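You operate a simulated robot arm through the tools that you are given. There is no shell and no other tool. Be economical: measure what you need, move in short steps, check, and stop when the job is done.

The job below is to be done with a simulated two-armed robot. You get a single attempt, and the scene is never put back.

Task
Take the check cloth from the chest top and hang it over the handle of the oven door.

The check looks at the end state, three seconds after you hand in, the way a careful person would. Anything else that was tipped, shoved, dropped, spilled or broken makes it a failure. Flat cloth is picked up by pressing the open fingertips on it (5 to 10 N) and closing them slowly along it; thin cloth reads only 2 to 8 mm in the jaws.

Robot
Two 7-joint arms with two-finger parallel grippers on one trunk, on a base that drives. Base frame: it is fixed to the floor where the robot stands at the start and does not move with it; the origin is under the middle of the robot, x ahead of it, y to its left, z up. Lengths are in m, angles in rad, forces in N, time in s.
The left shoulder is at the start at [0.05, 0.158, 0.983], the right one opposite. With the tool pointing down near the work surface each hand reaches from about 0.22 to 0.66 m from the robot's upright axis, wherever it stands, measured 20 degrees to its own side. Payload 3.91 kg a hand.
The TCP of each hand is the grasp point between the finger pads, 0.03 m short of the fingertips. In the tool frame z runs along the fingers and y along their closing line. Largest opening 0.11 m; finger width 0.02, thickness 0.01; the body of the gripper, 0.048 by 0.112 m, starts 0.055 m behind the TCP.
Orientation is that of the tool frame in the base frame, as a unit quaternion [w, x, y, z]. With the fingers straight down and closing along the base's y, the tool's x points along the base's -x, its y along +y and its z along -z.

Tools
- The arms move only by the tool nudge_tool. It takes "left_series", "right_series" or both (then of equal length, played together; a hand with none holds still); each is a list of rows, each a list of 3 entries, a list of its own where there are three numbers: the shift along the base's x, y, z in units of 30 mm (1.0 is 30 mm), then the turn, a rotation vector about the base's x, y, z in units of 6 degrees (1.0 is 6 degrees), then the opening, from 0 (shut) to 1 (fully open). In form: [[[x, y, z], [rx, ry, rz], gripper], ...]. A call has 1 to 12 rows; each row shifts and turns the commanded pose from where the row before left it. A call with a number of a shift or a turn outside -1 to 1 is refused whole. A row lasts 0.2 s, in which the tool goes at most 0.05 m and 0.15 rad; a call with a longer step from one row to the next is refused whole, and so is a gripper value outside its range. Where a pose cannot be reached the arm comes as near as it can. A force on the tool above 40 N (or 10 N above the force at the start of the call, whichever is more), or a blocked arm, ends the call early, and 0.2 s more pass. Each finger travels about 0.153 m/s and halts on what it meets, pressing with about 21 N; the grip force reading is that of the motor and also rises with nothing between the fingers. The clock runs only during rows and for 0.2 s after the last one: add rows that do not move to give the fingers time. The reply holds the time, the measured pose of the TCP, the force on the tool along the base axes, the opening and the grip force, in the units named above and with some noise, with the torque about the TCP (base axes, N m) and any sound that the robot's microphone picked up, and new pictures: "views" is both (left out), scene, wrist or none (wrist: the cameras of the hands that moved).
- Cameras (640 x 400 px; columns grow to the right, rows downward): "scene" is now at [0.1349, 0.0058, 1.1503]; the picture's right is [0.06, -1.00, 0.00], its down [-0.31, -0.02, -0.95] and it looks along [0.95, 0.06, -0.31] (base axes); focal length 255 px, centre (320, 200). "left" rides on the left gripper at [0.072, -0.017, -0.103] in its tool frame; the picture's right is [0.23, 0.97, 0.00], its down [-0.76, 0.18, -0.62] and it looks along [-0.61, 0.14, 0.78] (tool axes); focal length 222 px, centre (320, 200). "right" rides on the right gripper at [0.072, 0.017, -0.103] in its tool frame; the picture's right is [-0.23, 0.97, 0.00], its down [-0.76, -0.18, -0.62] and it looks along [-0.61, -0.14, 0.78] (tool axes); focal length 222 px, centre (320, 200). There is no depth. A picture from a camera that has moved, and an enlarged one, comes with that camera's place and axes in the base frame and with its lens.
- slide_trunk(by): slides the trunk up (or, below 0, down) by that many m; the arms and the scene camera ride with it, the base frame stays. It gives what a move gives, with no picture.
- base_move(legs): drives the robot by 1 to 6 legs, each [ahead, turn to the left] in m and rad, along the robot's own axes; the way and the turn of a leg run together, so that a leg with both is an arc; at most 1.5 m and 3.142 rad a leg. The arms and the cameras ride along, it lands a little off, and it stops where it bumps. It gives what a move gives, and a new picture of the scene camera.
- pan_tilt(pan, tilt): turns the head with the scene camera to pan (to the left, within 1.396 rad either way) and tilt (down, from -0.506 to 1.204), counted from straight ahead of the robot. It gives what a move gives, and a new picture of the scene camera.
- enlarge(camera, box): a new picture of the part [left, top, right, bottom] of that camera's present view, enlarged. It takes no simulated time.
- finish_job(): hands the job in; it is judged then, once.

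Go step by step. Nothing tells you exact positions but the pictures and the camera data: compare them with the known pose of the tool, close in by small moves and look again before you grip or let go. The budget is 120 turns and 260 pictures, counting those below and the enlarged ones. Unless the task says otherwise, let go and move clear before handing in, and close with one line.

The tools are called after "Request:" by a JSON object that holds its "fn" and its "kwargs". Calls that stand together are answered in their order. nudge_tool: Moves the arms, as the interface text tells. Its arguments: {"type":"object","properties":{"left_series":{"type":"array"},"right_series":{"type":"array"},"views":{"type":"string","enum":["both","scene","wrist","none"]}},"required":[]} The other tools are called the same way: slide_trunk (by) slides the trunk up or down; base_move (legs) drives the base; pan_tilt (pan, tilt) turns the head that bears the scene camera; enlarge (camera, box) takes an enlarged picture of a part of a camera's view; finish_job () hands the job in.

At the start:

```text
clock: 0.0
left_position: [0.4863, 0.2488, 1.061]
left_tcp_rot: [0.0, -0.001, 1.0, 0.001]
left_force: [0.2, 0.6, -0.5]
left_ft_torque: [-0.01, 0.01, -0.01]
left_finger_gap: 0.1101
left_grasp_force: 0.0
right_position: [0.3557, -0.1883, 0.9981]
right_tcp_rot: [0.0, 0.001, 1.0, 0.0]
right_force: [0.1, -0.3, -0.1]
right_ft_torque: [0.02, -0.01, 0.01]
right_finger_gap: 0.11
right_grasp_force: 0.1
trunk travel left (down, up): [-0.225, 0.257]
robot x, y, heading: [0.002, 0.0018, -0.002]
head pan, tilt: [0.065, 0.314]
```

scene: 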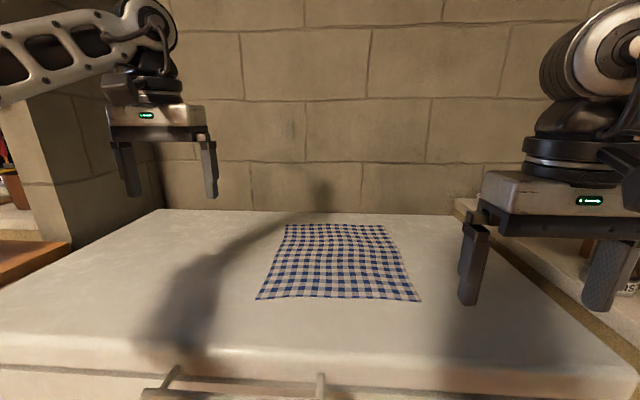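
right: 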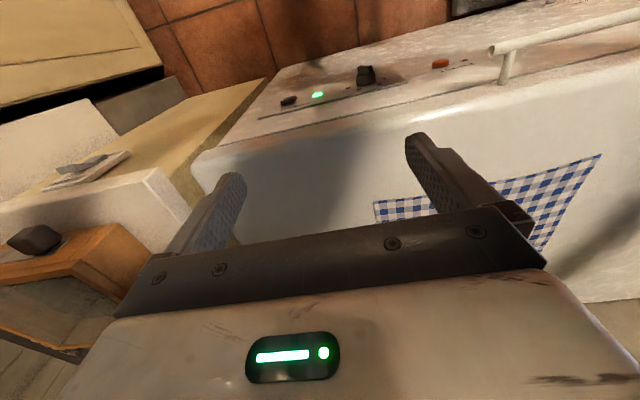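
left: 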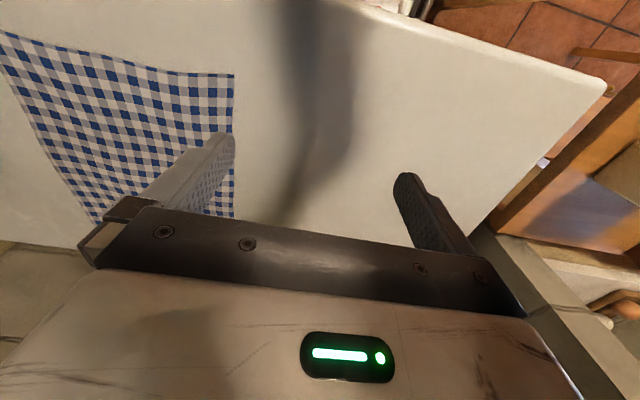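

The cloth lies on a white top ahead of me, and there is a bar-like handle at its front edge. I'll tilt the head to see the front and look around for the oven.

Request:
{"fn": "pan_tilt", "kwargs": {"pan": 0, "tilt": 0.95}}

Request:
{"fn": "pan_tilt", "kwargs": {"pan": 1.3, "tilt": 0.5}}

Request:
{"fn": "pan_tilt", "kwargs": {"pan": -1.3, "tilt": 0.5}}

```text
clock: 1.0
left_position: [0.4867, 0.2489, 1.0623]
left_tcp_rot: [0.001, 0.0, 1.0, 0.001]
left_force: [0.0, -0.3, -0.2]
left_ft_torque: [0.01, 0.0, 0.01]
left_finger_gap: 0.11
left_grasp_force: 0.0
right_position: [0.3564, -0.1894, 0.9974]
right_tcp_rot: [0.0, 0.001, 1.0, 0.001]
right_force: [-0.7, -0.6, -1.2]
right_ft_torque: [0.0, 0.01, 0.0]
right_finger_gap: 0.11
right_grasp_force: 0.1
trunk travel left (down, up): [-0.225, 0.257]
robot x, y, heading: [0.0002, 0.0008, 0.002]
head pan, tilt: [0.0, 0.949]
camera scene: at [0.1146, -0.0002, 1.0957], right [0.0, -1.0, 0.0], down [-0.81, 0.0, -0.58], along [0.58, 0.0, -0.81], focal length 255 px, centre (320, 200)
```

scene: 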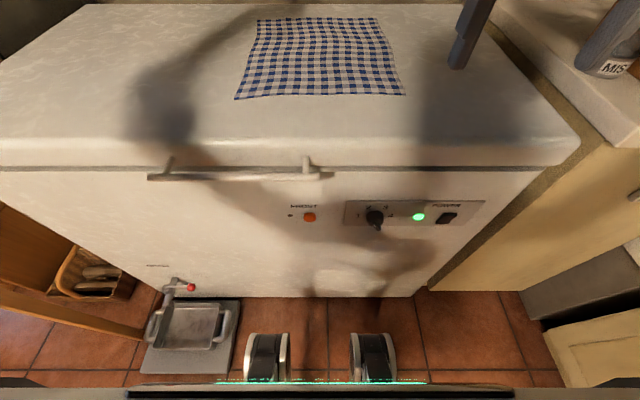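

```text
clock: 2.5
left_position: [0.4862, 0.2497, 1.0605]
left_tcp_rot: [0.001, 0.0, 1.0, 0.001]
left_force: [0.5, 0.2, -0.3]
left_ft_torque: [-0.02, -0.02, 0.03]
left_finger_gap: 0.1099
left_grasp_force: 0.1
right_position: [0.3564, -0.1887, 0.9986]
right_tcp_rot: [0.0, 0.0, 1.0, 0.001]
right_force: [-1.2, -0.8, -0.5]
right_ft_torque: [0.0, 0.0, -0.02]
right_finger_gap: 0.1101
right_grasp_force: 0.0
trunk travel left (down, up): [-0.225, 0.257]
robot x, y, heading: [0.0043, -0.0012, -0.002]
head pan, tilt: [1.3, 0.499]
camera scene: at [0.0662, 0.0875, 1.1331], right [0.96, -0.27, 0.0], down [-0.13, -0.46, -0.88], along [0.24, 0.85, -0.48], focal length 255 px, centre (320, 200)
```

scene: 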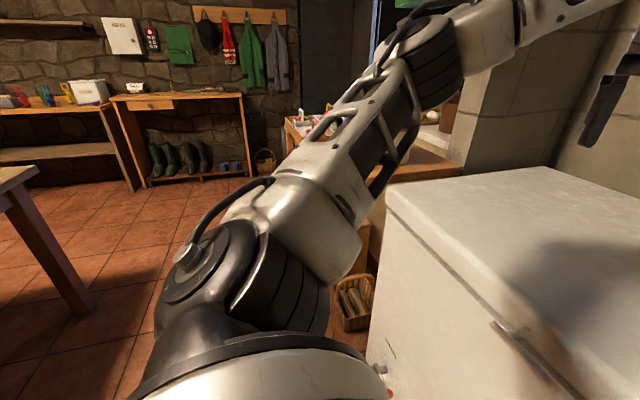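

```text
clock: 4.8
left_position: [0.4858, 0.25, 1.061]
left_tcp_rot: [0.0, 0.0, 1.0, 0.001]
left_force: [-0.4, 0.0, -1.2]
left_ft_torque: [-0.03, 0.0, 0.03]
left_finger_gap: 0.11
left_grasp_force: 0.1
right_position: [0.3558, -0.1879, 0.999]
right_tcp_rot: [0.0, 0.0, 1.0, 0.002]
right_force: [0.9, -0.1, 0.0]
right_ft_torque: [0.02, -0.02, -0.03]
right_finger_gap: 0.1101
right_grasp_force: 0.1
trunk travel left (down, up): [-0.225, 0.257]
robot x, y, heading: [0.0021, 0.0004, 0.003]
head pan, tilt: [-1.3, 0.499]
camera scene: at [0.0662, -0.0879, 1.1332], right [-0.96, -0.27, 0.0], down [-0.13, 0.46, -0.88], along [0.23, -0.85, -0.48], focal length 255 px, centre (320, 200)
```

scene: 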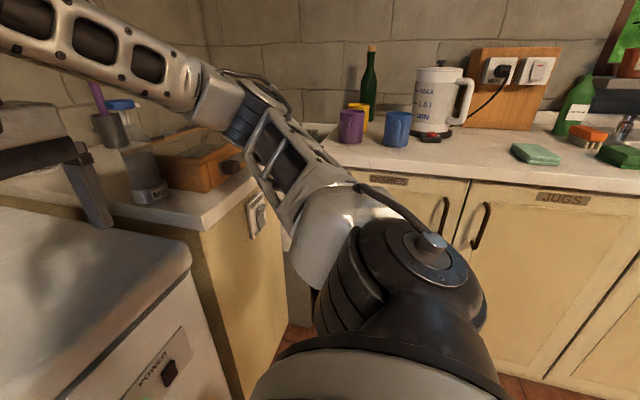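

The white box is a chest freezer, with its top at about z 0.86 and the cloth spanning x 0.48–0.80, y ±0.14. The oven isn't in view yet, so before gripping I'll back off a little and turn to find it.

Request:
{"fn": "base_move", "kwargs": {"legs": [[-0.35, 0]]}}

Request:
{"fn": "base_move", "kwargs": {"legs": [[0, 1.2]]}}

Request:
{"fn": "pan_tilt", "kwargs": {"pan": 1.2, "tilt": 0.35}}

```text
clock: 7.1
left_position: [0.1388, 0.2479, 1.0613]
left_tcp_rot: [0.001, 0.001, 1.0, 0.0]
left_force: [-0.3, -0.1, 0.0]
left_ft_torque: [0.01, -0.02, 0.0]
left_finger_gap: 0.1101
left_grasp_force: 0.2
right_position: [0.0078, -0.1898, 0.9984]
right_tcp_rot: [0.0, 0.002, 1.0, 0.0]
right_force: [-0.1, -0.9, -0.5]
right_ft_torque: [-0.01, 0.01, 0.01]
right_finger_gap: 0.1101
right_grasp_force: 0.0
trunk travel left (down, up): [-0.225, 0.257]
robot x, y, heading: [-0.3496, 0.0004, -0.004]
head pan, tilt: [-1.3, 0.499]
camera scene: at [-0.282, -0.0875, 1.1332], right [-0.96, -0.26, 0.0], down [-0.13, 0.46, -0.88], along [0.23, -0.85, -0.48], focal length 255 px, centre (320, 200)
```

scene: 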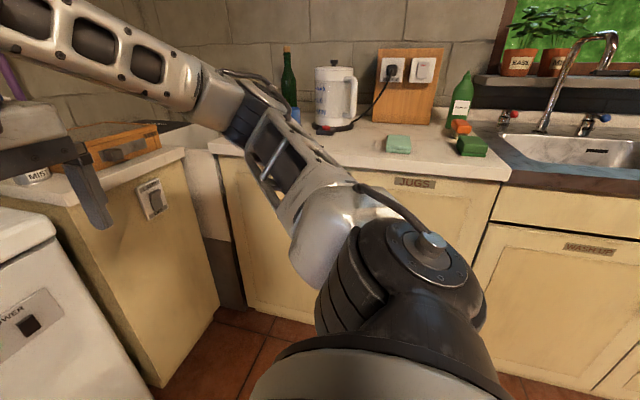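

```text
clock: 10.5
left_position: [-0.4032, 0.5435, 1.0604]
left_tcp_rot: [0.0, -0.565, 0.825, 0.002]
left_force: [0.8, -0.3, 0.1]
left_ft_torque: [-0.01, -0.01, 0.0]
left_finger_gap: 0.1098
left_grasp_force: 0.1
right_position: [-0.043, 0.2655, 0.9979]
right_tcp_rot: [0.0, -0.566, 0.825, 0.0]
right_force: [0.3, 0.0, 0.2]
right_ft_torque: [0.0, 0.0, 0.0]
right_finger_gap: 0.1103
right_grasp_force: 0.1
trunk travel left (down, up): [-0.225, 0.257]
robot x, y, heading: [-0.3455, 0.0004, 1.202]
head pan, tilt: [-1.3, 0.499]
camera scene: at [-0.241, 0.0286, 1.1332], right [-0.1, -0.99, 0.0], down [-0.48, 0.05, -0.88], along [0.87, -0.09, -0.48], focal length 255 px, centre (320, 200)
```

scene: 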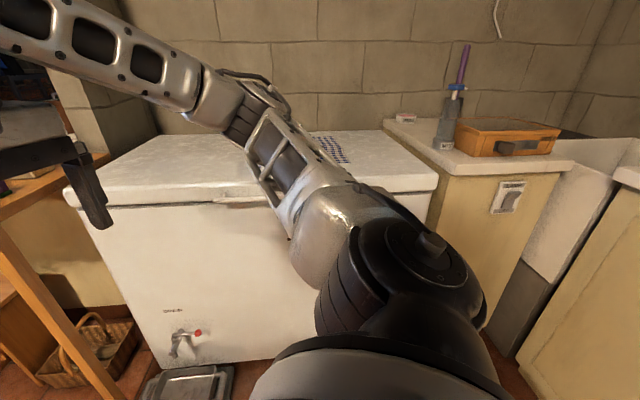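

```text
clock: 12.8
left_position: [-0.4055, 0.5436, 1.0613]
left_tcp_rot: [0.0, -0.565, 0.825, 0.002]
left_force: [-0.4, -0.8, -0.2]
left_ft_torque: [0.0, 0.02, 0.01]
left_finger_gap: 0.11
left_grasp_force: 0.0
right_position: [-0.0435, 0.2653, 0.9986]
right_tcp_rot: [0.0, -0.565, 0.825, 0.001]
right_force: [-0.3, 0.4, -0.1]
right_ft_torque: [0.01, -0.01, 0.01]
right_finger_gap: 0.1102
right_grasp_force: 0.0
trunk travel left (down, up): [-0.225, 0.257]
robot x, y, heading: [-0.3459, 0.0018, 1.202]
head pan, tilt: [1.201, 0.351]
camera scene: at [-0.4002, 0.1005, 1.1468], right [0.67, 0.74, 0.0], down [0.25, -0.23, -0.94], along [-0.69, 0.63, -0.34], focal length 255 px, centre (320, 200)
```

scene: 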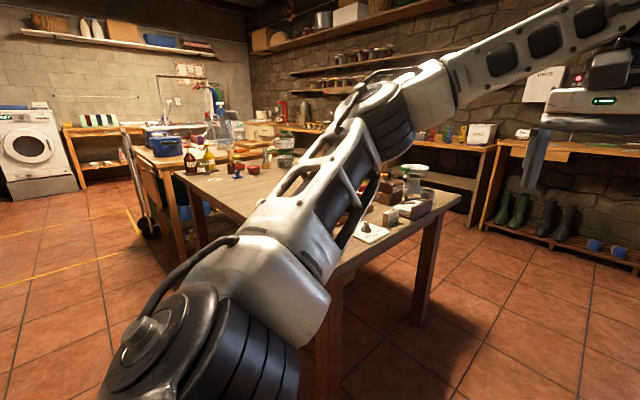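

No oven on this side. I'll look further round.

Request:
{"fn": "base_move", "kwargs": {"legs": [[0, 1.3]]}}

Request:
{"fn": "pan_tilt", "kwargs": {"pan": 0.3, "tilt": 0.3}}

```text
clock: 16.3
left_position: [-0.8864, 0.0977, 1.0602]
left_tcp_rot: [0.001, 0.947, -0.32, 0.0]
left_force: [0.1, -0.4, -0.5]
left_ft_torque: [0.02, 0.01, 0.03]
left_finger_gap: 0.1101
left_grasp_force: 0.0
right_position: [-0.5167, 0.3675, 0.9989]
right_tcp_rot: [0.001, 0.947, -0.321, 0.0]
right_force: [0.5, -0.1, -0.3]
right_ft_torque: [-0.01, -0.01, 0.03]
right_finger_gap: 0.1099
right_grasp_force: 0.1
trunk travel left (down, up): [-0.225, 0.257]
robot x, y, heading: [-0.3437, -0.0002, 2.489]
head pan, tilt: [1.201, 0.351]
camera scene: at [-0.4572, -0.0239, 1.1468], right [-0.52, 0.85, 0.0], down [0.29, 0.18, -0.94], along [-0.8, -0.49, -0.34], focal length 255 px, centre (320, 200)
```

scene: 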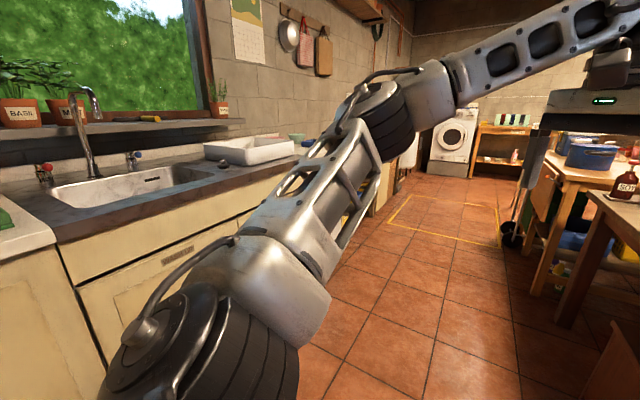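

```text
clock: 17.5
left_position: [-0.8848, 0.0973, 1.0612]
left_tcp_rot: [0.001, 0.947, -0.321, -0.001]
left_force: [-0.1, 0.3, 0.3]
left_ft_torque: [0.02, -0.02, 0.02]
left_finger_gap: 0.1103
left_grasp_force: 0.0
right_position: [-0.5159, 0.366, 0.998]
right_tcp_rot: [0.0, 0.947, -0.32, -0.001]
right_force: [0.5, -0.5, 0.6]
right_ft_torque: [-0.02, 0.02, 0.03]
right_finger_gap: 0.1101
right_grasp_force: 0.0
trunk travel left (down, up): [-0.225, 0.257]
robot x, y, heading: [-0.3455, 0.0008, 2.492]
head pan, tilt: [0.3, 0.3]
camera scene: at [-0.4653, 0.0569, 1.1516], right [0.34, 0.94, 0.0], down [0.28, -0.1, -0.96], along [-0.9, 0.33, -0.3], focal length 255 px, centre (320, 200)
```

scene: 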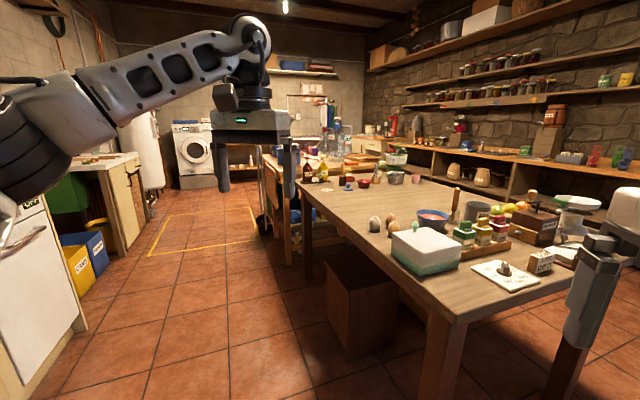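

At the left edge is a white appliance with a door and an "OFF" label. It may be the oven, so I'll look closer.

Request:
{"fn": "pan_tilt", "kwargs": {"pan": 0.8, "tilt": 0.45}}

Request:
{"fn": "pan_tilt", "kwargs": {"pan": 0.6, "tilt": 1.1}}

```text
clock: 18.5
left_position: [-0.8851, 0.0985, 1.0606]
left_tcp_rot: [0.001, 0.947, -0.321, 0.0]
left_force: [0.7, 0.6, -0.4]
left_ft_torque: [-0.03, 0.03, -0.02]
left_finger_gap: 0.1101
left_grasp_force: 0.2
right_position: [-0.5158, 0.3665, 0.9984]
right_tcp_rot: [0.001, 0.947, -0.321, 0.0]
right_force: [0.0, -0.2, 0.5]
right_ft_torque: [0.0, -0.05, -0.01]
right_finger_gap: 0.1099
right_grasp_force: 0.0
trunk travel left (down, up): [-0.225, 0.257]
robot x, y, heading: [-0.3483, -0.0013, 2.486]
head pan, tilt: [0.799, 0.45]
camera scene: at [-0.4686, 0.0113, 1.1377], right [-0.14, 0.99, 0.0], down [0.43, 0.06, -0.9], along [-0.89, -0.13, -0.43], focal length 255 px, centre (320, 200)
```

scene: 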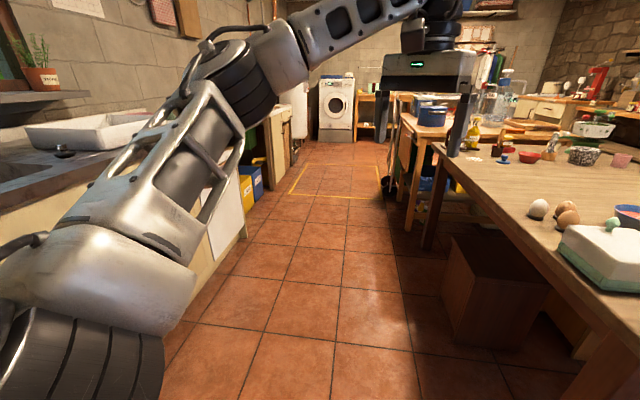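

```text
clock: 19.5
left_position: [-0.8855, 0.0968, 1.0614]
left_tcp_rot: [0.001, 0.947, -0.321, 0.0]
left_force: [0.3, 0.4, -0.8]
left_ft_torque: [-0.02, -0.04, -0.01]
left_finger_gap: 0.1099
left_grasp_force: 0.1
right_position: [-0.5171, 0.3659, 0.9984]
right_tcp_rot: [0.001, 0.947, -0.32, -0.001]
right_force: [-0.2, -0.8, 0.2]
right_ft_torque: [0.02, 0.0, 0.0]
right_finger_gap: 0.1098
right_grasp_force: 0.1
trunk travel left (down, up): [-0.225, 0.257]
robot x, y, heading: [-0.3476, 0.0006, 2.492]
head pan, tilt: [0.6, 1.1]
camera scene: at [-0.4408, 0.028, 1.0855], right [0.05, 1.0, 0.0], down [0.89, -0.05, -0.45], along [-0.45, 0.02, -0.89], focal length 255 px, centre (320, 200)
```

scene: 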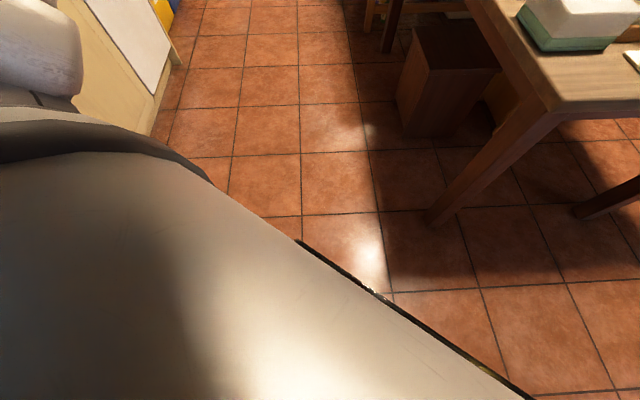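

The appliance stands in the counter run at about x −1.7 with its front at y −0.75. I'll drive down the lane and face it.

Request:
{"fn": "base_move", "kwargs": {"legs": [[0, 0.65], [0.9, 0]]}}

Request:
{"fn": "pan_tilt", "kwargs": {"pan": 0.5, "tilt": 0.6}}

```text
clock: 26.0
left_position: [-1.7317, -0.2527, 1.0609]
left_tcp_rot: [0.001, 1.0, 0.003, 0.0]
left_force: [-0.5, 0.3, 0.3]
left_ft_torque: [-0.01, -0.03, -0.02]
left_finger_gap: 0.1099
left_grasp_force: 0.1
right_position: [-1.604, 0.1849, 0.9978]
right_tcp_rot: [0.001, 1.0, 0.003, -0.001]
right_force: [-0.1, -0.5, 0.1]
right_ft_torque: [0.0, 0.01, -0.01]
right_finger_gap: 0.1098
right_grasp_force: 0.0
trunk travel left (down, up): [-0.225, 0.257]
robot x, y, heading: [-1.2431, -0.0032, -3.129]
head pan, tilt: [0.6, 1.1]
camera scene: at [-1.3367, -0.0374, 1.0854], right [-0.57, 0.82, 0.0], down [0.73, 0.51, -0.45], along [-0.37, -0.26, -0.89], focal length 255 px, centre (320, 200)
```

scene: 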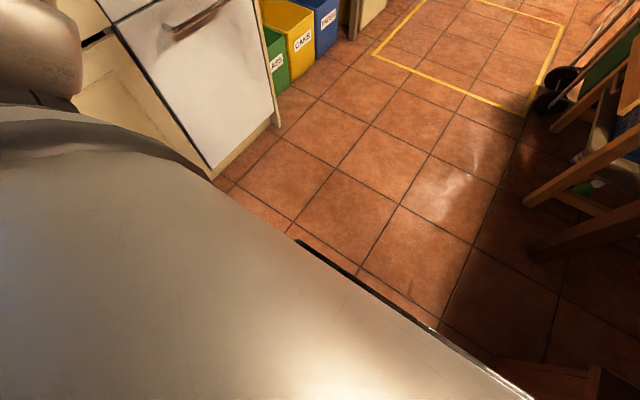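

```text
clock: 26.9
left_position: [-1.7309, -0.2533, 1.0608]
left_tcp_rot: [0.001, 1.0, 0.003, 0.0]
left_force: [0.7, 0.2, 0.3]
left_ft_torque: [-0.01, -0.01, 0.0]
left_finger_gap: 0.1102
left_grasp_force: 0.1
right_position: [-1.6032, 0.1855, 0.9978]
right_tcp_rot: [0.001, 1.0, 0.003, 0.0]
right_force: [0.3, 0.3, -0.7]
right_ft_torque: [-0.02, 0.0, -0.03]
right_finger_gap: 0.1101
right_grasp_force: 0.0
trunk travel left (down, up): [-0.225, 0.257]
robot x, y, heading: [-1.244, -0.0009, -3.13]
head pan, tilt: [0.499, 0.6]
camera scene: at [-1.3621, -0.0442, 1.124], right [-0.48, 0.88, 0.0], down [0.5, 0.27, -0.82], along [-0.72, -0.4, -0.57], focal length 255 px, centre (320, 200)
```

scene: 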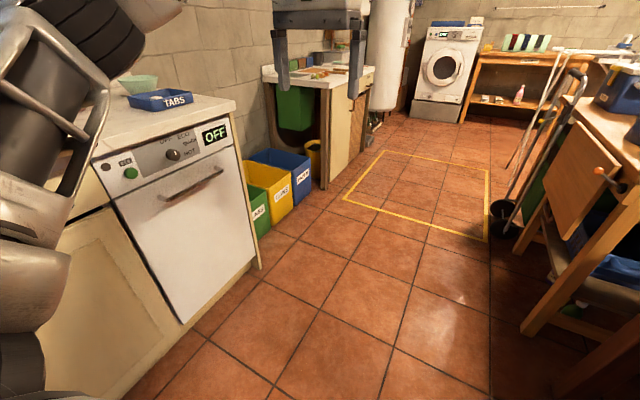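

This one is a dishwasher (TABS, ECO/QUICK/HOT), not an oven. I'll look at the other directions, toward the room's +y side and the area left of the chest.

Request:
{"fn": "enlarge", "kwargs": {"camera": "scene", "box": [80, 110, 260, 230]}}

Request:
{"fn": "pan_tilt", "kwargs": {"pan": -1.0, "tilt": 0.3}}

Request:
{"fn": "base_move", "kwargs": {"legs": [[0, -1.6]]}}

```text
3.33 times, centred on (170, 170) of scene
camera zoom: at [-1.3621, -0.0442, 1.124], right [-0.48, 0.88, 0.0], down [0.5, 0.27, -0.82], along [-0.72, -0.4, -0.57], focal length 851 px, centre (820, 300)
```

zoom: 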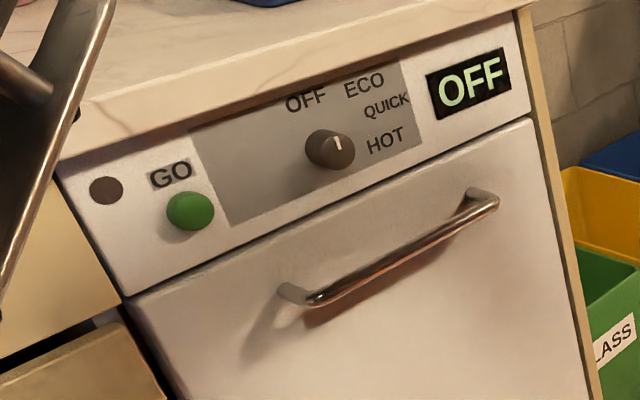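

```text
clock: 28.5
left_position: [-1.7305, -0.2528, 1.0603]
left_tcp_rot: [0.001, 1.0, 0.004, 0.0]
left_force: [0.2, 0.0, -0.7]
left_ft_torque: [-0.02, -0.01, -0.02]
left_finger_gap: 0.1101
left_grasp_force: 0.0
right_position: [-1.6045, 0.1848, 0.9977]
right_tcp_rot: [0.001, 1.0, 0.003, 0.0]
right_force: [0.6, -0.4, 0.5]
right_ft_torque: [-0.01, -0.03, 0.03]
right_finger_gap: 0.1101
right_grasp_force: 0.0
trunk travel left (down, up): [-0.225, 0.257]
robot x, y, heading: [-1.2503, -0.0021, -3.139]
head pan, tilt: [-1.0, 0.3]
camera scene: at [-1.3356, 0.0768, 1.1516], right [0.84, 0.54, 0.0], down [0.16, -0.25, -0.96], along [-0.52, 0.8, -0.3], focal length 255 px, centre (320, 200)
```

scene: 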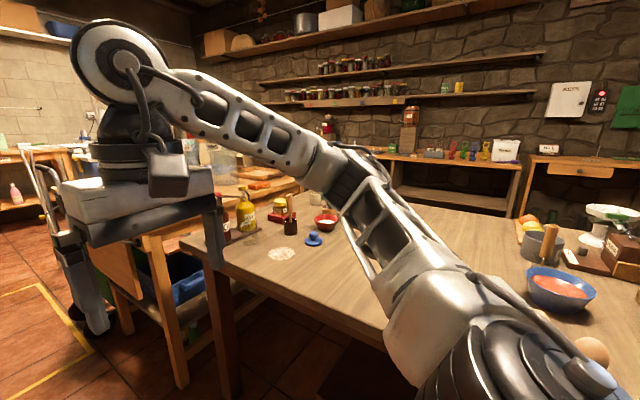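

```text
clock: 32.8
left_position: [-1.4868, 0.4878, 1.0616]
left_tcp_rot: [0.0, -0.701, 0.713, 0.001]
left_force: [0.1, -1.1, 0.0]
left_ft_torque: [0.0, 0.05, 0.0]
left_finger_gap: 0.1099
left_grasp_force: 0.1
right_position: [-1.05, 0.3523, 0.9997]
right_tcp_rot: [-0.001, -0.7, 0.714, 0.001]
right_force: [0.8, -0.1, 0.0]
right_ft_torque: [-0.03, -0.01, 0.04]
right_finger_gap: 0.1102
right_grasp_force: 0.1
trunk travel left (down, up): [-0.225, 0.257]
robot x, y, heading: [-1.2475, -0.0027, 1.556]
head pan, tilt: [-1.0, 0.3]
camera scene: at [-1.1644, 0.0876, 1.1516], right [0.52, -0.85, 0.0], down [-0.25, -0.15, -0.96], along [0.81, 0.5, -0.3], focal length 255 px, centre (320, 200)
```

scene: 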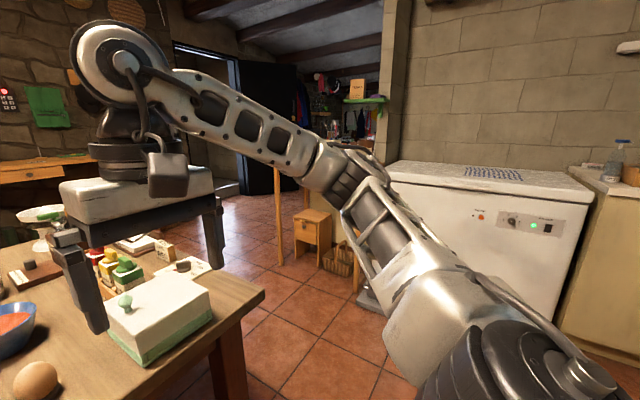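

No oven here either; the unseen areas are the corner right of the chest and the alcove beyond it on the left. I'll go back toward the chest and check both.

Request:
{"fn": "base_move", "kwargs": {"legs": [[0, -1.556], [0.75, 0], [0, -0.8]]}}

Request:
{"fn": "pan_tilt", "kwargs": {"pan": 0, "tilt": 0.5}}

Request:
{"fn": "base_move", "kwargs": {"legs": [[0, 1.5]]}}

```text
clock: 42.8
left_position: [0.0248, -0.1892, 1.0608]
left_tcp_rot: [0.001, 0.395, 0.919, 0.001]
left_force: [-0.6, -0.9, -0.9]
left_ft_torque: [0.02, 0.02, 0.02]
left_finger_gap: 0.11
left_grasp_force: 0.0
right_position: [-0.3823, -0.3946, 0.9989]
right_tcp_rot: [0.0, 0.397, 0.918, 0.0]
right_force: [-0.1, 0.4, -0.8]
right_ft_torque: [0.01, 0.02, -0.01]
right_finger_gap: 0.1098
right_grasp_force: 0.0
trunk travel left (down, up): [-0.225, 0.257]
robot x, y, heading: [-0.4928, -0.008, -0.811]
head pan, tilt: [-1.0, 0.3]
camera scene: at [-0.4831, -0.1269, 1.1515], right [-0.97, 0.24, 0.0], down [0.07, 0.29, -0.96], along [-0.23, -0.93, -0.3], focal length 255 px, centre (320, 200)
```

scene: 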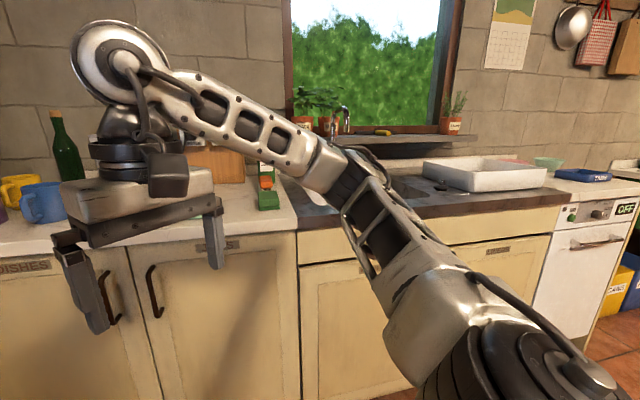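

```text
clock: 44.1
left_position: [0.0258, -0.1902, 1.0616]
left_tcp_rot: [0.0, 0.396, 0.918, 0.001]
left_force: [0.5, -0.2, 0.7]
left_ft_torque: [0.01, 0.02, 0.02]
left_finger_gap: 0.11
left_grasp_force: 0.0
right_position: [-0.3822, -0.3959, 0.9978]
right_tcp_rot: [0.0, 0.396, 0.918, 0.0]
right_force: [-0.1, -0.2, 0.0]
right_ft_torque: [0.01, -0.01, 0.02]
right_finger_gap: 0.11
right_grasp_force: 0.1
trunk travel left (down, up): [-0.225, 0.257]
robot x, y, heading: [-0.4886, -0.0039, -0.816]
head pan, tilt: [0.0, 0.499]
camera scene: at [-0.3981, -0.1024, 1.1332], right [-0.73, -0.69, 0.0], down [-0.33, 0.35, -0.88], along [0.6, -0.64, -0.48], focal length 255 px, centre (320, 200)
```

scene: 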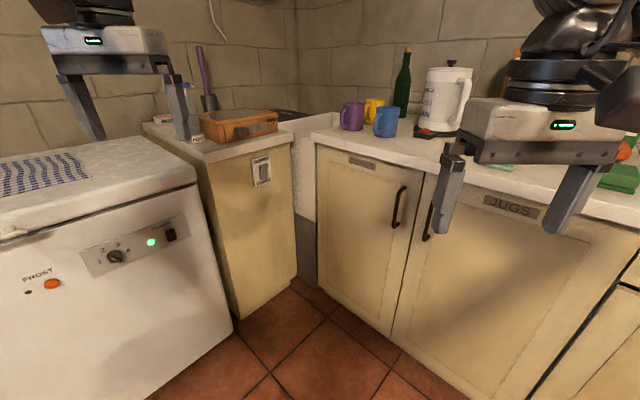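

```text
clock: 48.1
left_position: [-0.2676, 0.4926, 1.0618]
left_tcp_rot: [0.001, -0.333, 0.943, 0.0]
left_force: [-0.1, -0.3, 0.4]
left_ft_torque: [0.01, 0.02, 0.0]
left_finger_gap: 0.11
left_grasp_force: 0.1
right_position: [-0.0938, 0.0706, 0.9988]
right_tcp_rot: [-0.001, -0.333, 0.943, 0.001]
right_force: [-0.8, 0.5, 0.4]
right_ft_torque: [0.0, -0.01, 0.02]
right_finger_gap: 0.1099
right_grasp_force: 0.0
trunk travel left (down, up): [-0.225, 0.257]
robot x, y, heading: [-0.4884, -0.0091, 0.678]
head pan, tilt: [0.0, 0.499]
camera scene: at [-0.386, 0.0751, 1.1332], right [0.63, -0.78, 0.0], down [-0.37, -0.3, -0.88], along [0.68, 0.55, -0.48], focal length 255 px, centre (320, 200)
```

scene: 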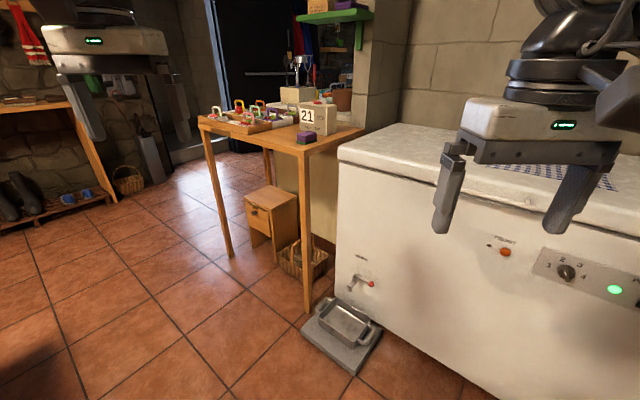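

I want a better look at the white item with a dark top in the corner, between the cabinet and the counter.

Request:
{"fn": "base_move", "kwargs": {"legs": [[0, -1.5]]}}

Request:
{"fn": "enlarge", "kwargs": {"camera": "scene", "box": [180, 80, 380, 300]}}

Request:
{"fn": "enlarge", "kwargs": {"camera": "right", "box": [0, 0, 640, 400]}}

```text
clock: 52.2
left_position: [0.022, -0.1971, 1.062]
left_tcp_rot: [0.001, 0.403, 0.915, 0.001]
left_force: [0.0, 0.7, -0.1]
left_ft_torque: [0.02, 0.0, 0.0]
left_finger_gap: 0.11
left_grasp_force: 0.0
right_position: [-0.3897, -0.3965, 0.9986]
right_tcp_rot: [0.001, 0.404, 0.915, 0.001]
right_force: [0.5, -0.1, 0.3]
right_ft_torque: [0.0, 0.01, 0.0]
right_finger_gap: 0.11
right_grasp_force: 0.1
trunk travel left (down, up): [-0.225, 0.257]
robot x, y, heading: [-0.4898, -0.0059, -0.83]
head pan, tilt: [0.0, 0.499]
camera scene: at [-0.3997, -0.1039, 1.1332], right [-0.74, -0.67, 0.0], down [-0.32, 0.35, -0.88], along [0.59, -0.65, -0.48], focal length 255 px, centre (320, 200)
```

scene: 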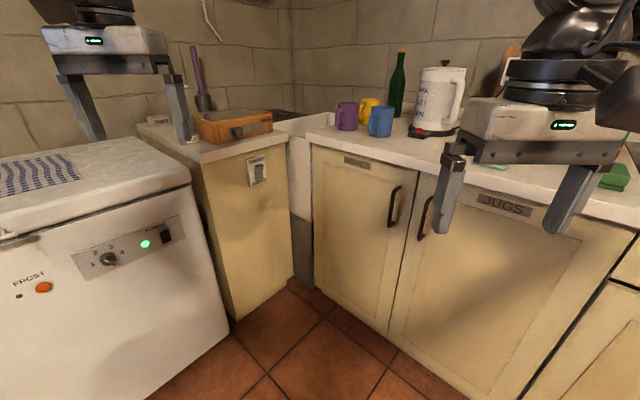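

```text
1.82 times, centred on (280, 190) of scene
camera zoom: at [-0.3997, -0.1039, 1.1332], right [-0.74, -0.67, 0.0], down [-0.32, 0.35, -0.88], along [0.59, -0.65, -0.48], focal length 464 px, centre (393, 218)
```

zoom: 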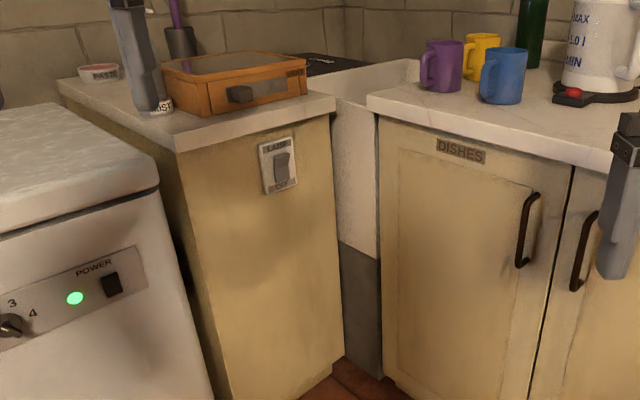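

```text
1.00 times, centred on (320, 200) of right (not enlarged: the box is as wide or as high as the picture)
camera zoom: at [-0.4254, -0.3325, 1.1016], right [0.87, 0.49, 0.0], down [0.38, -0.68, 0.62], along [0.31, -0.54, -0.78], focal length 222 px, centre (320, 200)
```

zoom: 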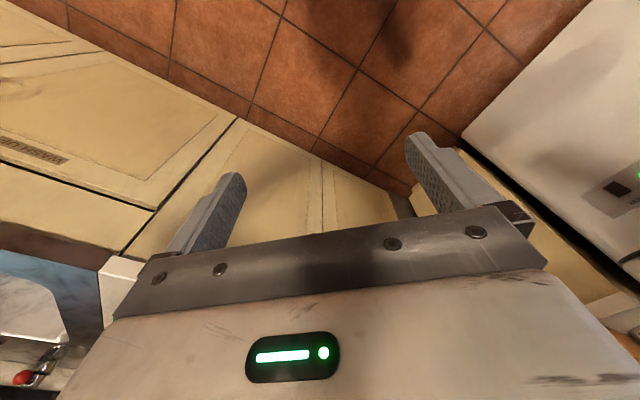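

The corner item looks like a deep sink or filler, not an oven. I'll go down the lane to the far end of the room and look there.

Request:
{"fn": "base_move", "kwargs": {"legs": [[0, -2.31], [1.0, 0]]}}

Request:
{"fn": "pan_tilt", "kwargs": {"pan": 0.0, "tilt": 0.25}}

Request:
{"fn": "enlarge", "kwargs": {"camera": "scene", "box": [120, 50, 520, 300]}}

```text
clock: 62.9
left_position: [-1.9789, -0.2514, 1.0612]
left_tcp_rot: [0.001, 1.0, -0.002, -0.001]
left_force: [0.1, -0.5, 0.5]
left_ft_torque: [0.02, 0.0, 0.0]
left_finger_gap: 0.1101
left_grasp_force: 0.0
right_position: [-1.8488, 0.1863, 0.9987]
right_tcp_rot: [0.001, 1.0, -0.001, -0.001]
right_force: [0.1, 0.7, 0.5]
right_ft_torque: [0.02, 0.0, -0.01]
right_finger_gap: 0.11
right_grasp_force: 0.0
trunk travel left (down, up): [-0.225, 0.257]
robot x, y, heading: [-1.4921, -0.0023, 3.136]
head pan, tilt: [0.0, 0.499]
camera scene: at [-1.6222, -0.0026, 1.1332], right [0.0, 1.0, 0.0], down [0.48, 0.0, -0.88], along [-0.88, 0.0, -0.48], focal length 255 px, centre (320, 200)
```

scene: 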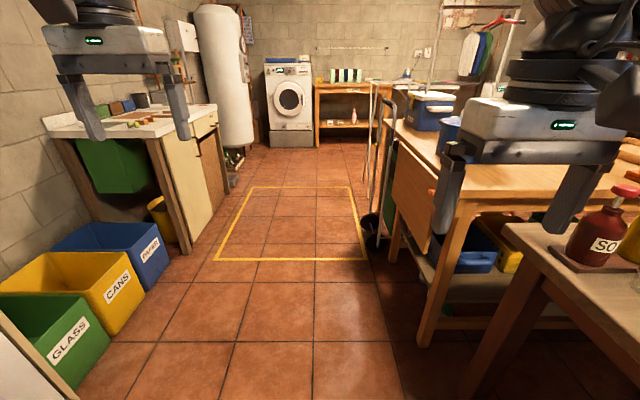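

```text
clock: 63.7
left_position: [-1.9796, -0.2514, 1.0612]
left_tcp_rot: [0.001, 1.0, 0.0, 0.0]
left_force: [-0.2, 0.0, -0.2]
left_ft_torque: [0.02, -0.03, -0.02]
left_finger_gap: 0.1101
left_grasp_force: 0.0
right_position: [-1.8487, 0.1866, 0.9987]
right_tcp_rot: [0.001, 1.0, -0.002, -0.001]
right_force: [-0.1, -0.3, 0.0]
right_ft_torque: [-0.01, -0.04, -0.01]
right_finger_gap: 0.1097
right_grasp_force: 0.1
trunk travel left (down, up): [-0.225, 0.257]
robot x, y, heading: [-1.4949, -0.0022, 3.14]
head pan, tilt: [0.0, 0.25]
camera scene: at [-1.6245, -0.0026, 1.1562], right [0.0, 1.0, 0.0], down [0.25, 0.0, -0.97], along [-0.97, 0.0, -0.25], focal length 255 px, centre (320, 200)
```

scene: 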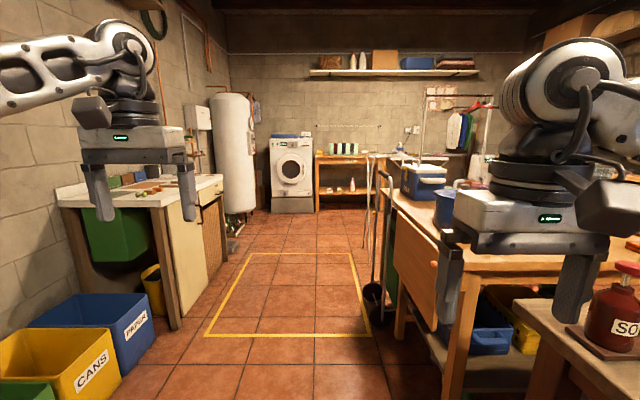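

```text
1.60 times, centred on (320, 175) of scene
camera zoom: at [-1.6245, -0.0026, 1.1562], right [0.0, 1.0, 0.0], down [0.25, 0.0, -0.97], along [-0.97, 0.0, -0.25], focal length 408 px, centre (320, 240)
```

zoom: 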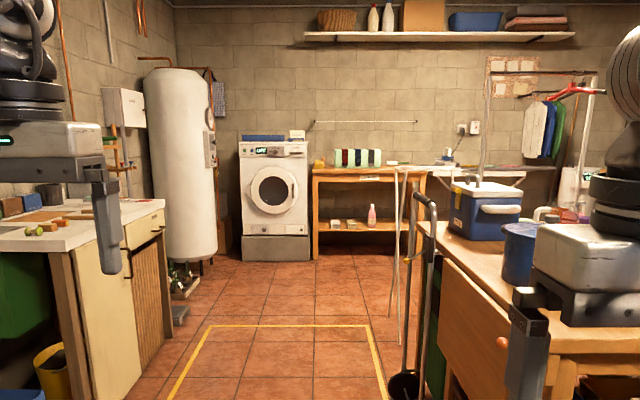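

Nothing at this end. I'll raise the trunk for a better overview and look across toward the stone wall.

Request:
{"fn": "slide_trunk", "kwargs": {"by": 0.25}}

Request:
{"fn": "base_move", "kwargs": {"legs": [[0, -1.2]]}}

Request:
{"fn": "base_move", "kwargs": {"legs": [[0, -0.9]]}}

```text
clock: 66.3
left_position: [-1.9807, -0.2508, 1.3112]
left_tcp_rot: [0.001, 1.0, -0.001, -0.001]
left_force: [-1.1, 0.4, 0.0]
left_ft_torque: [0.03, 0.0, 0.0]
left_finger_gap: 0.1101
left_grasp_force: 0.0
right_position: [-1.8492, 0.1867, 1.2476]
right_tcp_rot: [0.001, 1.0, -0.001, -0.001]
right_force: [-1.0, -0.2, 0.2]
right_ft_torque: [0.0, 0.0, -0.02]
right_finger_gap: 0.1099
right_grasp_force: 0.1
trunk travel left (down, up): [-0.475, 0.007]
robot x, y, heading: [-1.4908, -0.0033, 3.143]
head pan, tilt: [0.0, 0.25]
```

```text
clock: 69.7
left_position: [-1.9012, 0.3612, 1.3112]
left_tcp_rot: [-0.001, 0.825, -0.565, -0.001]
left_force: [0.6, -0.1, -1.4]
left_ft_torque: [-0.01, -0.02, -0.02]
left_finger_gap: 0.1101
left_grasp_force: 0.1
right_position: [-1.4458, 0.3978, 1.2488]
right_tcp_rot: [0.002, 0.825, -0.566, -0.001]
right_force: [0.3, 0.5, 0.2]
right_ft_torque: [0.0, 0.01, -0.01]
right_finger_gap: 0.1102
right_grasp_force: 0.0
trunk travel left (down, up): [-0.475, 0.007]
robot x, y, heading: [-1.4897, -0.0058, 1.943]
head pan, tilt: [0.0, 0.25]
camera scene: at [-1.539, 0.1217, 1.4063], right [0.93, 0.36, 0.0], down [0.09, -0.23, -0.97], along [-0.35, 0.9, -0.25], focal length 255 px, centre (320, 200)
```

scene: 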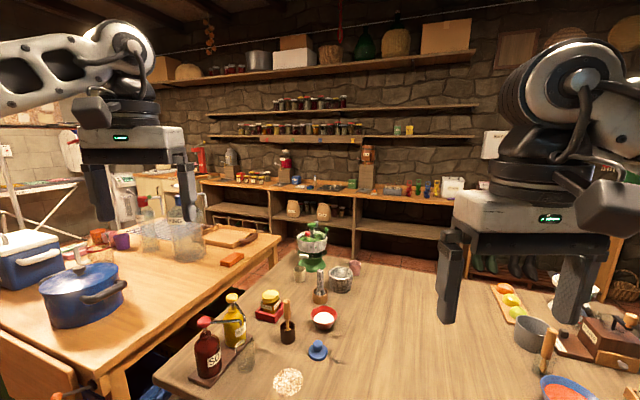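

```text
clock: 72.4
left_position: [-1.4615, 0.5429, 1.312]
left_tcp_rot: [0.001, -0.496, 0.868, 0.001]
left_force: [-0.2, -0.3, -0.5]
left_ft_torque: [0.03, 0.01, 0.0]
left_finger_gap: 0.1102
left_grasp_force: 0.0
right_position: [-1.1488, 0.209, 1.2483]
right_tcp_rot: [0.0, -0.496, 0.868, 0.001]
right_force: [-0.5, -0.2, 0.0]
right_ft_torque: [-0.02, 0.03, -0.04]
right_finger_gap: 0.1099
right_grasp_force: 0.1
trunk travel left (down, up): [-0.475, 0.007]
robot x, y, heading: [-1.4926, -0.0012, 1.038]
head pan, tilt: [0.0, 0.25]
camera scene: at [-1.4231, 0.112, 1.4063], right [0.86, -0.51, 0.0], down [-0.13, -0.21, -0.97], along [0.49, 0.83, -0.25], focal length 255 px, centre (320, 200)
```

scene: 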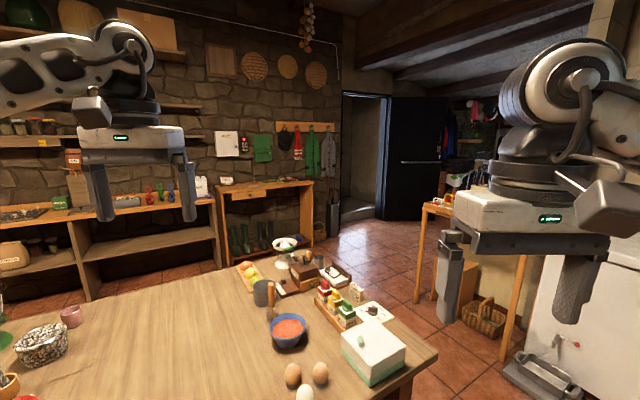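

Now the raised view into the corner right of the chest, then the alcove.

Request:
{"fn": "base_move", "kwargs": {"legs": [[0, -1.038], [1.15, 0], [0, -0.75]]}}

Request:
{"fn": "enlarge", "kwargs": {"camera": "scene", "box": [160, 120, 480, 400]}}

Request:
{"fn": "pan_tilt", "kwargs": {"pan": 0.0, "tilt": 0.7}}

```text
clock: 82.9
left_position: [0.1924, -0.1346, 1.3114]
left_tcp_rot: [0.002, 0.361, 0.932, 0.0]
left_force: [-0.6, -0.6, 0.1]
left_ft_torque: [0.01, 0.03, -0.01]
left_finger_gap: 0.1099
left_grasp_force: 0.0
right_position: [-0.1991, -0.3712, 1.2486]
right_tcp_rot: [0.0, 0.362, 0.932, 0.002]
right_force: [0.2, -0.3, 0.8]
right_ft_torque: [0.02, 0.01, 0.01]
right_finger_gap: 0.1099
right_grasp_force: 0.1
trunk travel left (down, up): [-0.475, 0.007]
robot x, y, heading: [-0.3353, 0.0081, -0.745]
head pan, tilt: [0.0, 0.25]
camera scene: at [-0.2337, -0.0814, 1.4063], right [-0.67, -0.74, 0.0], down [-0.18, 0.17, -0.97], along [0.72, -0.65, -0.25], focal length 255 px, centre (320, 200)
```

scene: 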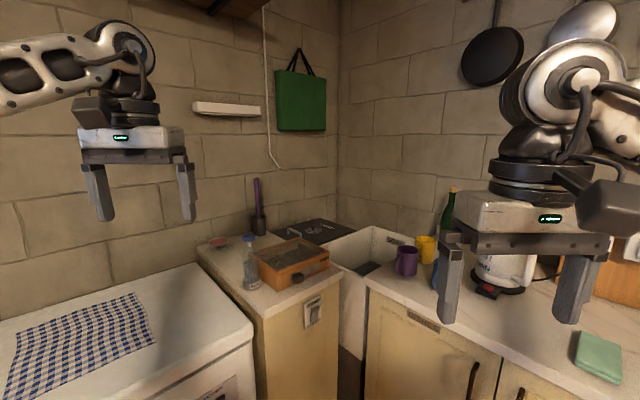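

```text
1.43 times, centred on (320, 260) of scene
camera zoom: at [-0.2337, -0.0814, 1.4063], right [-0.67, -0.74, 0.0], down [-0.18, 0.17, -0.97], along [0.72, -0.65, -0.25], focal length 365 px, centre (320, 114)
```

zoom: 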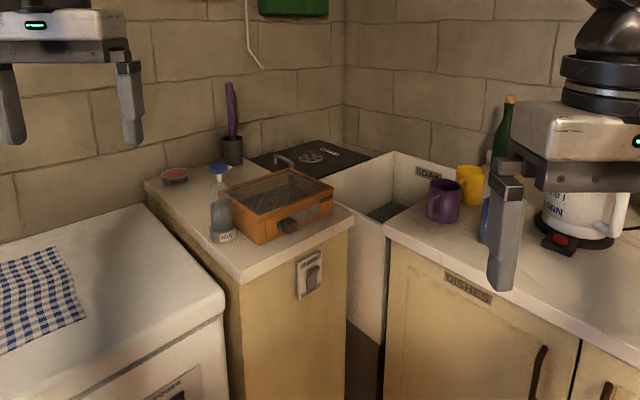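

```text
clock: 83.8
left_position: [0.1936, -0.1344, 1.3117]
left_tcp_rot: [0.001, 0.362, 0.932, 0.0]
left_force: [0.0, -0.5, -0.3]
left_ft_torque: [0.03, 0.01, 0.0]
left_finger_gap: 0.11
left_grasp_force: 0.1
right_position: [-0.1975, -0.3692, 1.2491]
right_tcp_rot: [0.001, 0.361, 0.932, 0.001]
right_force: [-0.2, 0.0, 0.0]
right_ft_torque: [-0.03, 0.03, 0.02]
right_finger_gap: 0.1101
right_grasp_force: 0.0
trunk travel left (down, up): [-0.475, 0.007]
robot x, y, heading: [-0.3331, 0.0094, -0.742]
head pan, tilt: [0.0, 0.7]
camera scene: at [-0.2397, -0.0754, 1.3655], right [-0.67, -0.74, 0.0], down [-0.48, 0.43, -0.77], along [0.57, -0.52, -0.64], focal length 255 px, centre (320, 200)
```

scene: 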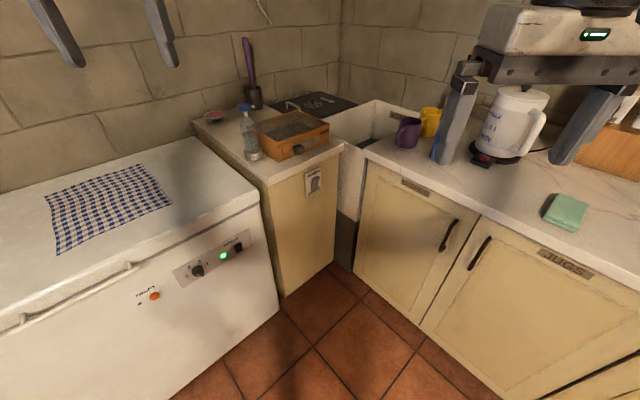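

That is a soaking sink. Now the alcove and doorway to the left.

Request:
{"fn": "base_move", "kwargs": {"legs": [[0, 1.75]]}}

Request:
{"fn": "pan_tilt", "kwargs": {"pan": 0.0, "tilt": 0.35}}

Request:
{"fn": "enlarge", "kwargs": {"camera": "scene", "box": [160, 50, 480, 250]}}

```text
clock: 88.4
left_position: [-0.2869, 0.5534, 1.3121]
left_tcp_rot: [0.001, -0.484, 0.875, 0.001]
left_force: [-0.1, 0.3, -0.9]
left_ft_torque: [0.01, 0.04, 0.01]
left_finger_gap: 0.1101
left_grasp_force: 0.1
right_position: [0.0154, 0.2113, 1.2481]
right_tcp_rot: [0.0, -0.484, 0.875, 0.001]
right_force: [1.2, 0.5, -0.2]
right_ft_torque: [0.0, 0.01, 0.02]
right_finger_gap: 0.11
right_grasp_force: 0.0
trunk travel left (down, up): [-0.475, 0.007]
robot x, y, heading: [-0.3351, 0.0079, 1.006]
head pan, tilt: [0.0, 0.7]
camera scene: at [-0.2658, 0.1148, 1.3655], right [0.85, -0.53, 0.0], down [-0.34, -0.55, -0.76], along [0.41, 0.65, -0.64], focal length 255 px, centre (320, 200)
```

scene: 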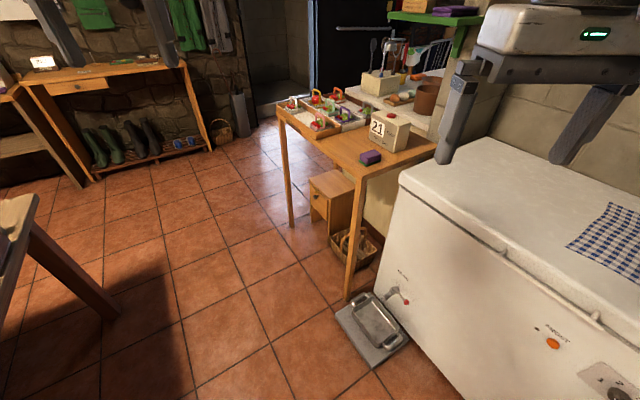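

```text
clock: 89.2
left_position: [-0.2867, 0.5537, 1.3105]
left_tcp_rot: [0.0, -0.484, 0.875, 0.001]
left_force: [-0.2, 0.0, 0.3]
left_ft_torque: [0.03, -0.02, 0.01]
left_finger_gap: 0.1101
left_grasp_force: 0.0
right_position: [0.0143, 0.2116, 1.2485]
right_tcp_rot: [0.0, -0.484, 0.875, 0.001]
right_force: [-0.8, -0.2, -0.5]
right_ft_torque: [0.01, 0.02, -0.02]
right_finger_gap: 0.11
right_grasp_force: 0.2
trunk travel left (down, up): [-0.475, 0.007]
robot x, y, heading: [-0.3317, 0.0091, 1.012]
head pan, tilt: [0.0, 0.351]
camera scene: at [-0.2614, 0.1217, 1.3968], right [0.85, -0.53, 0.0], down [-0.18, -0.29, -0.94], along [0.5, 0.8, -0.34], focal length 255 px, centre (320, 200)
```

scene: 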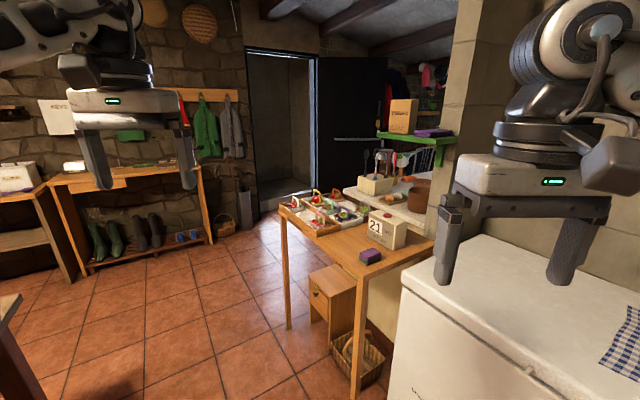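

```text
2.00 times, centred on (320, 150) of scene
camera zoom: at [-0.2614, 0.1217, 1.3968], right [0.85, -0.53, 0.0], down [-0.18, -0.29, -0.94], along [0.5, 0.8, -0.34], focal length 511 px, centre (320, 300)
```

zoom: 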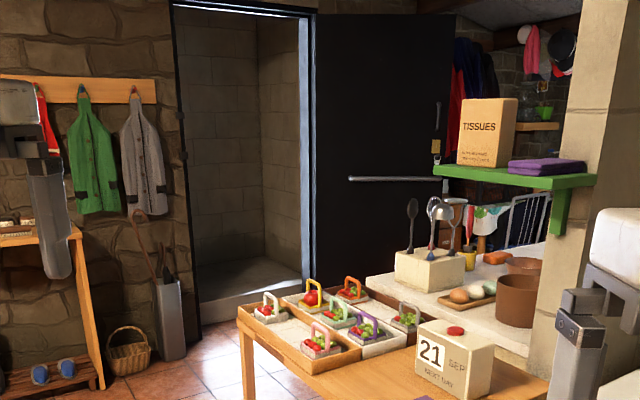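

There is a further kitchen area behind the pillar. I'll drive through the passage between the tables (x from −0.8 to 0.26) and look right.

Request:
{"fn": "base_move", "kwargs": {"legs": [[0, 0.56], [1.9, 0]]}}

Request:
{"fn": "base_move", "kwargs": {"legs": [[1.5, 0], [0, -1.57]]}}

```text
refused: 1.9 is not a number from -1.5 to 1.5
```

```text
clock: 92.5
left_position: [-0.0948, 0.8964, 1.3089]
left_tcp_rot: [-0.001, -0.488, 0.873, -0.001]
left_force: [0.4, 2.1, -0.1]
left_ft_torque: [-0.08, 0.01, -0.02]
left_finger_gap: 0.1099
left_grasp_force: 0.1
right_position: [0.2109, 0.557, 1.2474]
right_tcp_rot: [-0.001, -0.49, 0.872, -0.001]
right_force: [0.7, 1.8, -0.5]
right_ft_torque: [-0.11, 0.04, -0.01]
right_finger_gap: 0.11
right_grasp_force: 0.0
trunk travel left (down, up): [-0.475, 0.007]
robot x, y, heading: [-0.1539, 0.3584, 1.007]
head pan, tilt: [0.0, 0.351]
stopped in leg 1: the robot was blocked; the commanded pose is now the measured one
camera scene: at [-0.0792, 0.475, 1.3959], right [0.85, -0.53, 0.0], down [-0.19, -0.3, -0.94], along [0.5, 0.79, -0.35], focal length 255 px, centre (320, 200)
```

scene: 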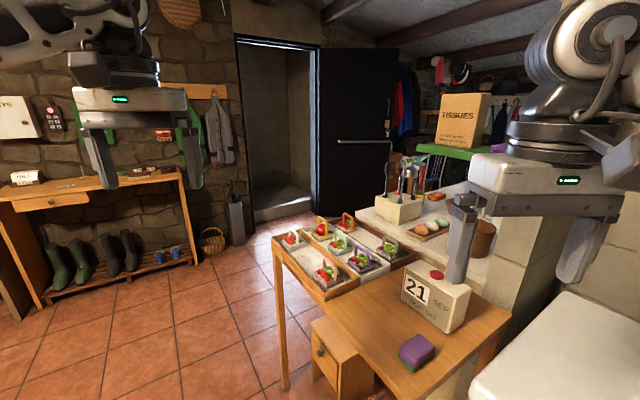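

The first call was refused, so the second drove on the wrong heading and bumped something low. I'll check what I touched before backing off.

Request:
{"fn": "pan_tilt", "kwargs": {"pan": -0.2, "tilt": 1.15}}

Request:
{"fn": "base_move", "kwargs": {"legs": [[-0.35, 0]]}}

```text
clock: 93.6
left_position: [-0.0965, 0.8894, 1.3146]
left_tcp_rot: [0.004, -0.488, 0.873, 0.001]
left_force: [-0.3, 0.3, -0.1]
left_ft_torque: [0.02, -0.02, 0.0]
left_finger_gap: 0.1101
left_grasp_force: 0.1
right_position: [0.2086, 0.5516, 1.2493]
right_tcp_rot: [0.001, -0.489, 0.872, 0.001]
right_force: [-0.1, 0.2, -0.1]
right_ft_torque: [0.0, 0.02, 0.02]
right_finger_gap: 0.11
right_grasp_force: 0.1
trunk travel left (down, up): [-0.475, 0.007]
robot x, y, heading: [-0.1561, 0.3544, 1.007]
head pan, tilt: [-0.201, 1.15]
camera scene: at [-0.0892, 0.4328, 1.3324], right [0.72, -0.69, 0.0], down [-0.63, -0.66, -0.41], along [0.28, 0.3, -0.91], focal length 255 px, centre (320, 200)
```

scene: 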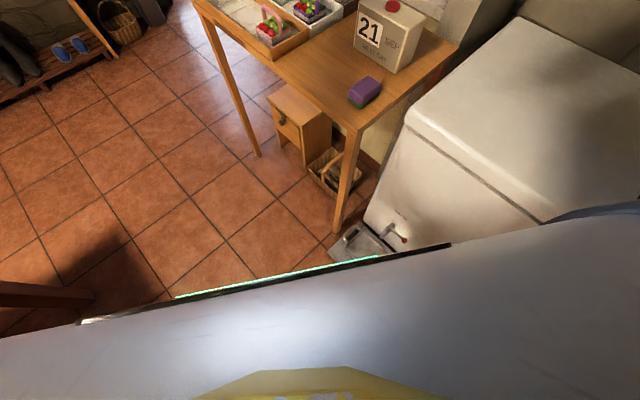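

```text
clock: 95.9
left_position: [-0.2817, 0.5968, 1.3142]
left_tcp_rot: [0.004, -0.488, 0.873, 0.002]
left_force: [0.2, 0.8, 0.6]
left_ft_torque: [0.0, -0.01, 0.0]
left_finger_gap: 0.11
left_grasp_force: 0.0
right_position: [0.0227, 0.2589, 1.2493]
right_tcp_rot: [0.001, -0.49, 0.872, 0.002]
right_force: [0.6, 0.1, 0.3]
right_ft_torque: [0.04, 0.0, -0.02]
right_finger_gap: 0.1099
right_grasp_force: 0.2
trunk travel left (down, up): [-0.475, 0.007]
robot x, y, heading: [-0.3425, 0.0638, 1.011]
head pan, tilt: [-0.201, 1.15]
camera scene: at [-0.2751, 0.1392, 1.3324], right [0.72, -0.69, 0.0], down [-0.63, -0.66, -0.41], along [0.28, 0.29, -0.91], focal length 255 px, centre (320, 200)
```

scene: 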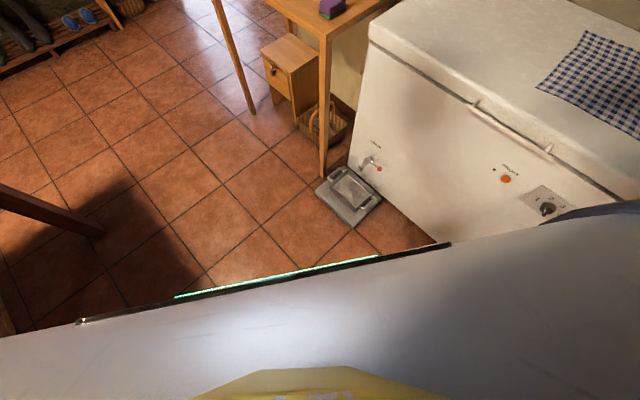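

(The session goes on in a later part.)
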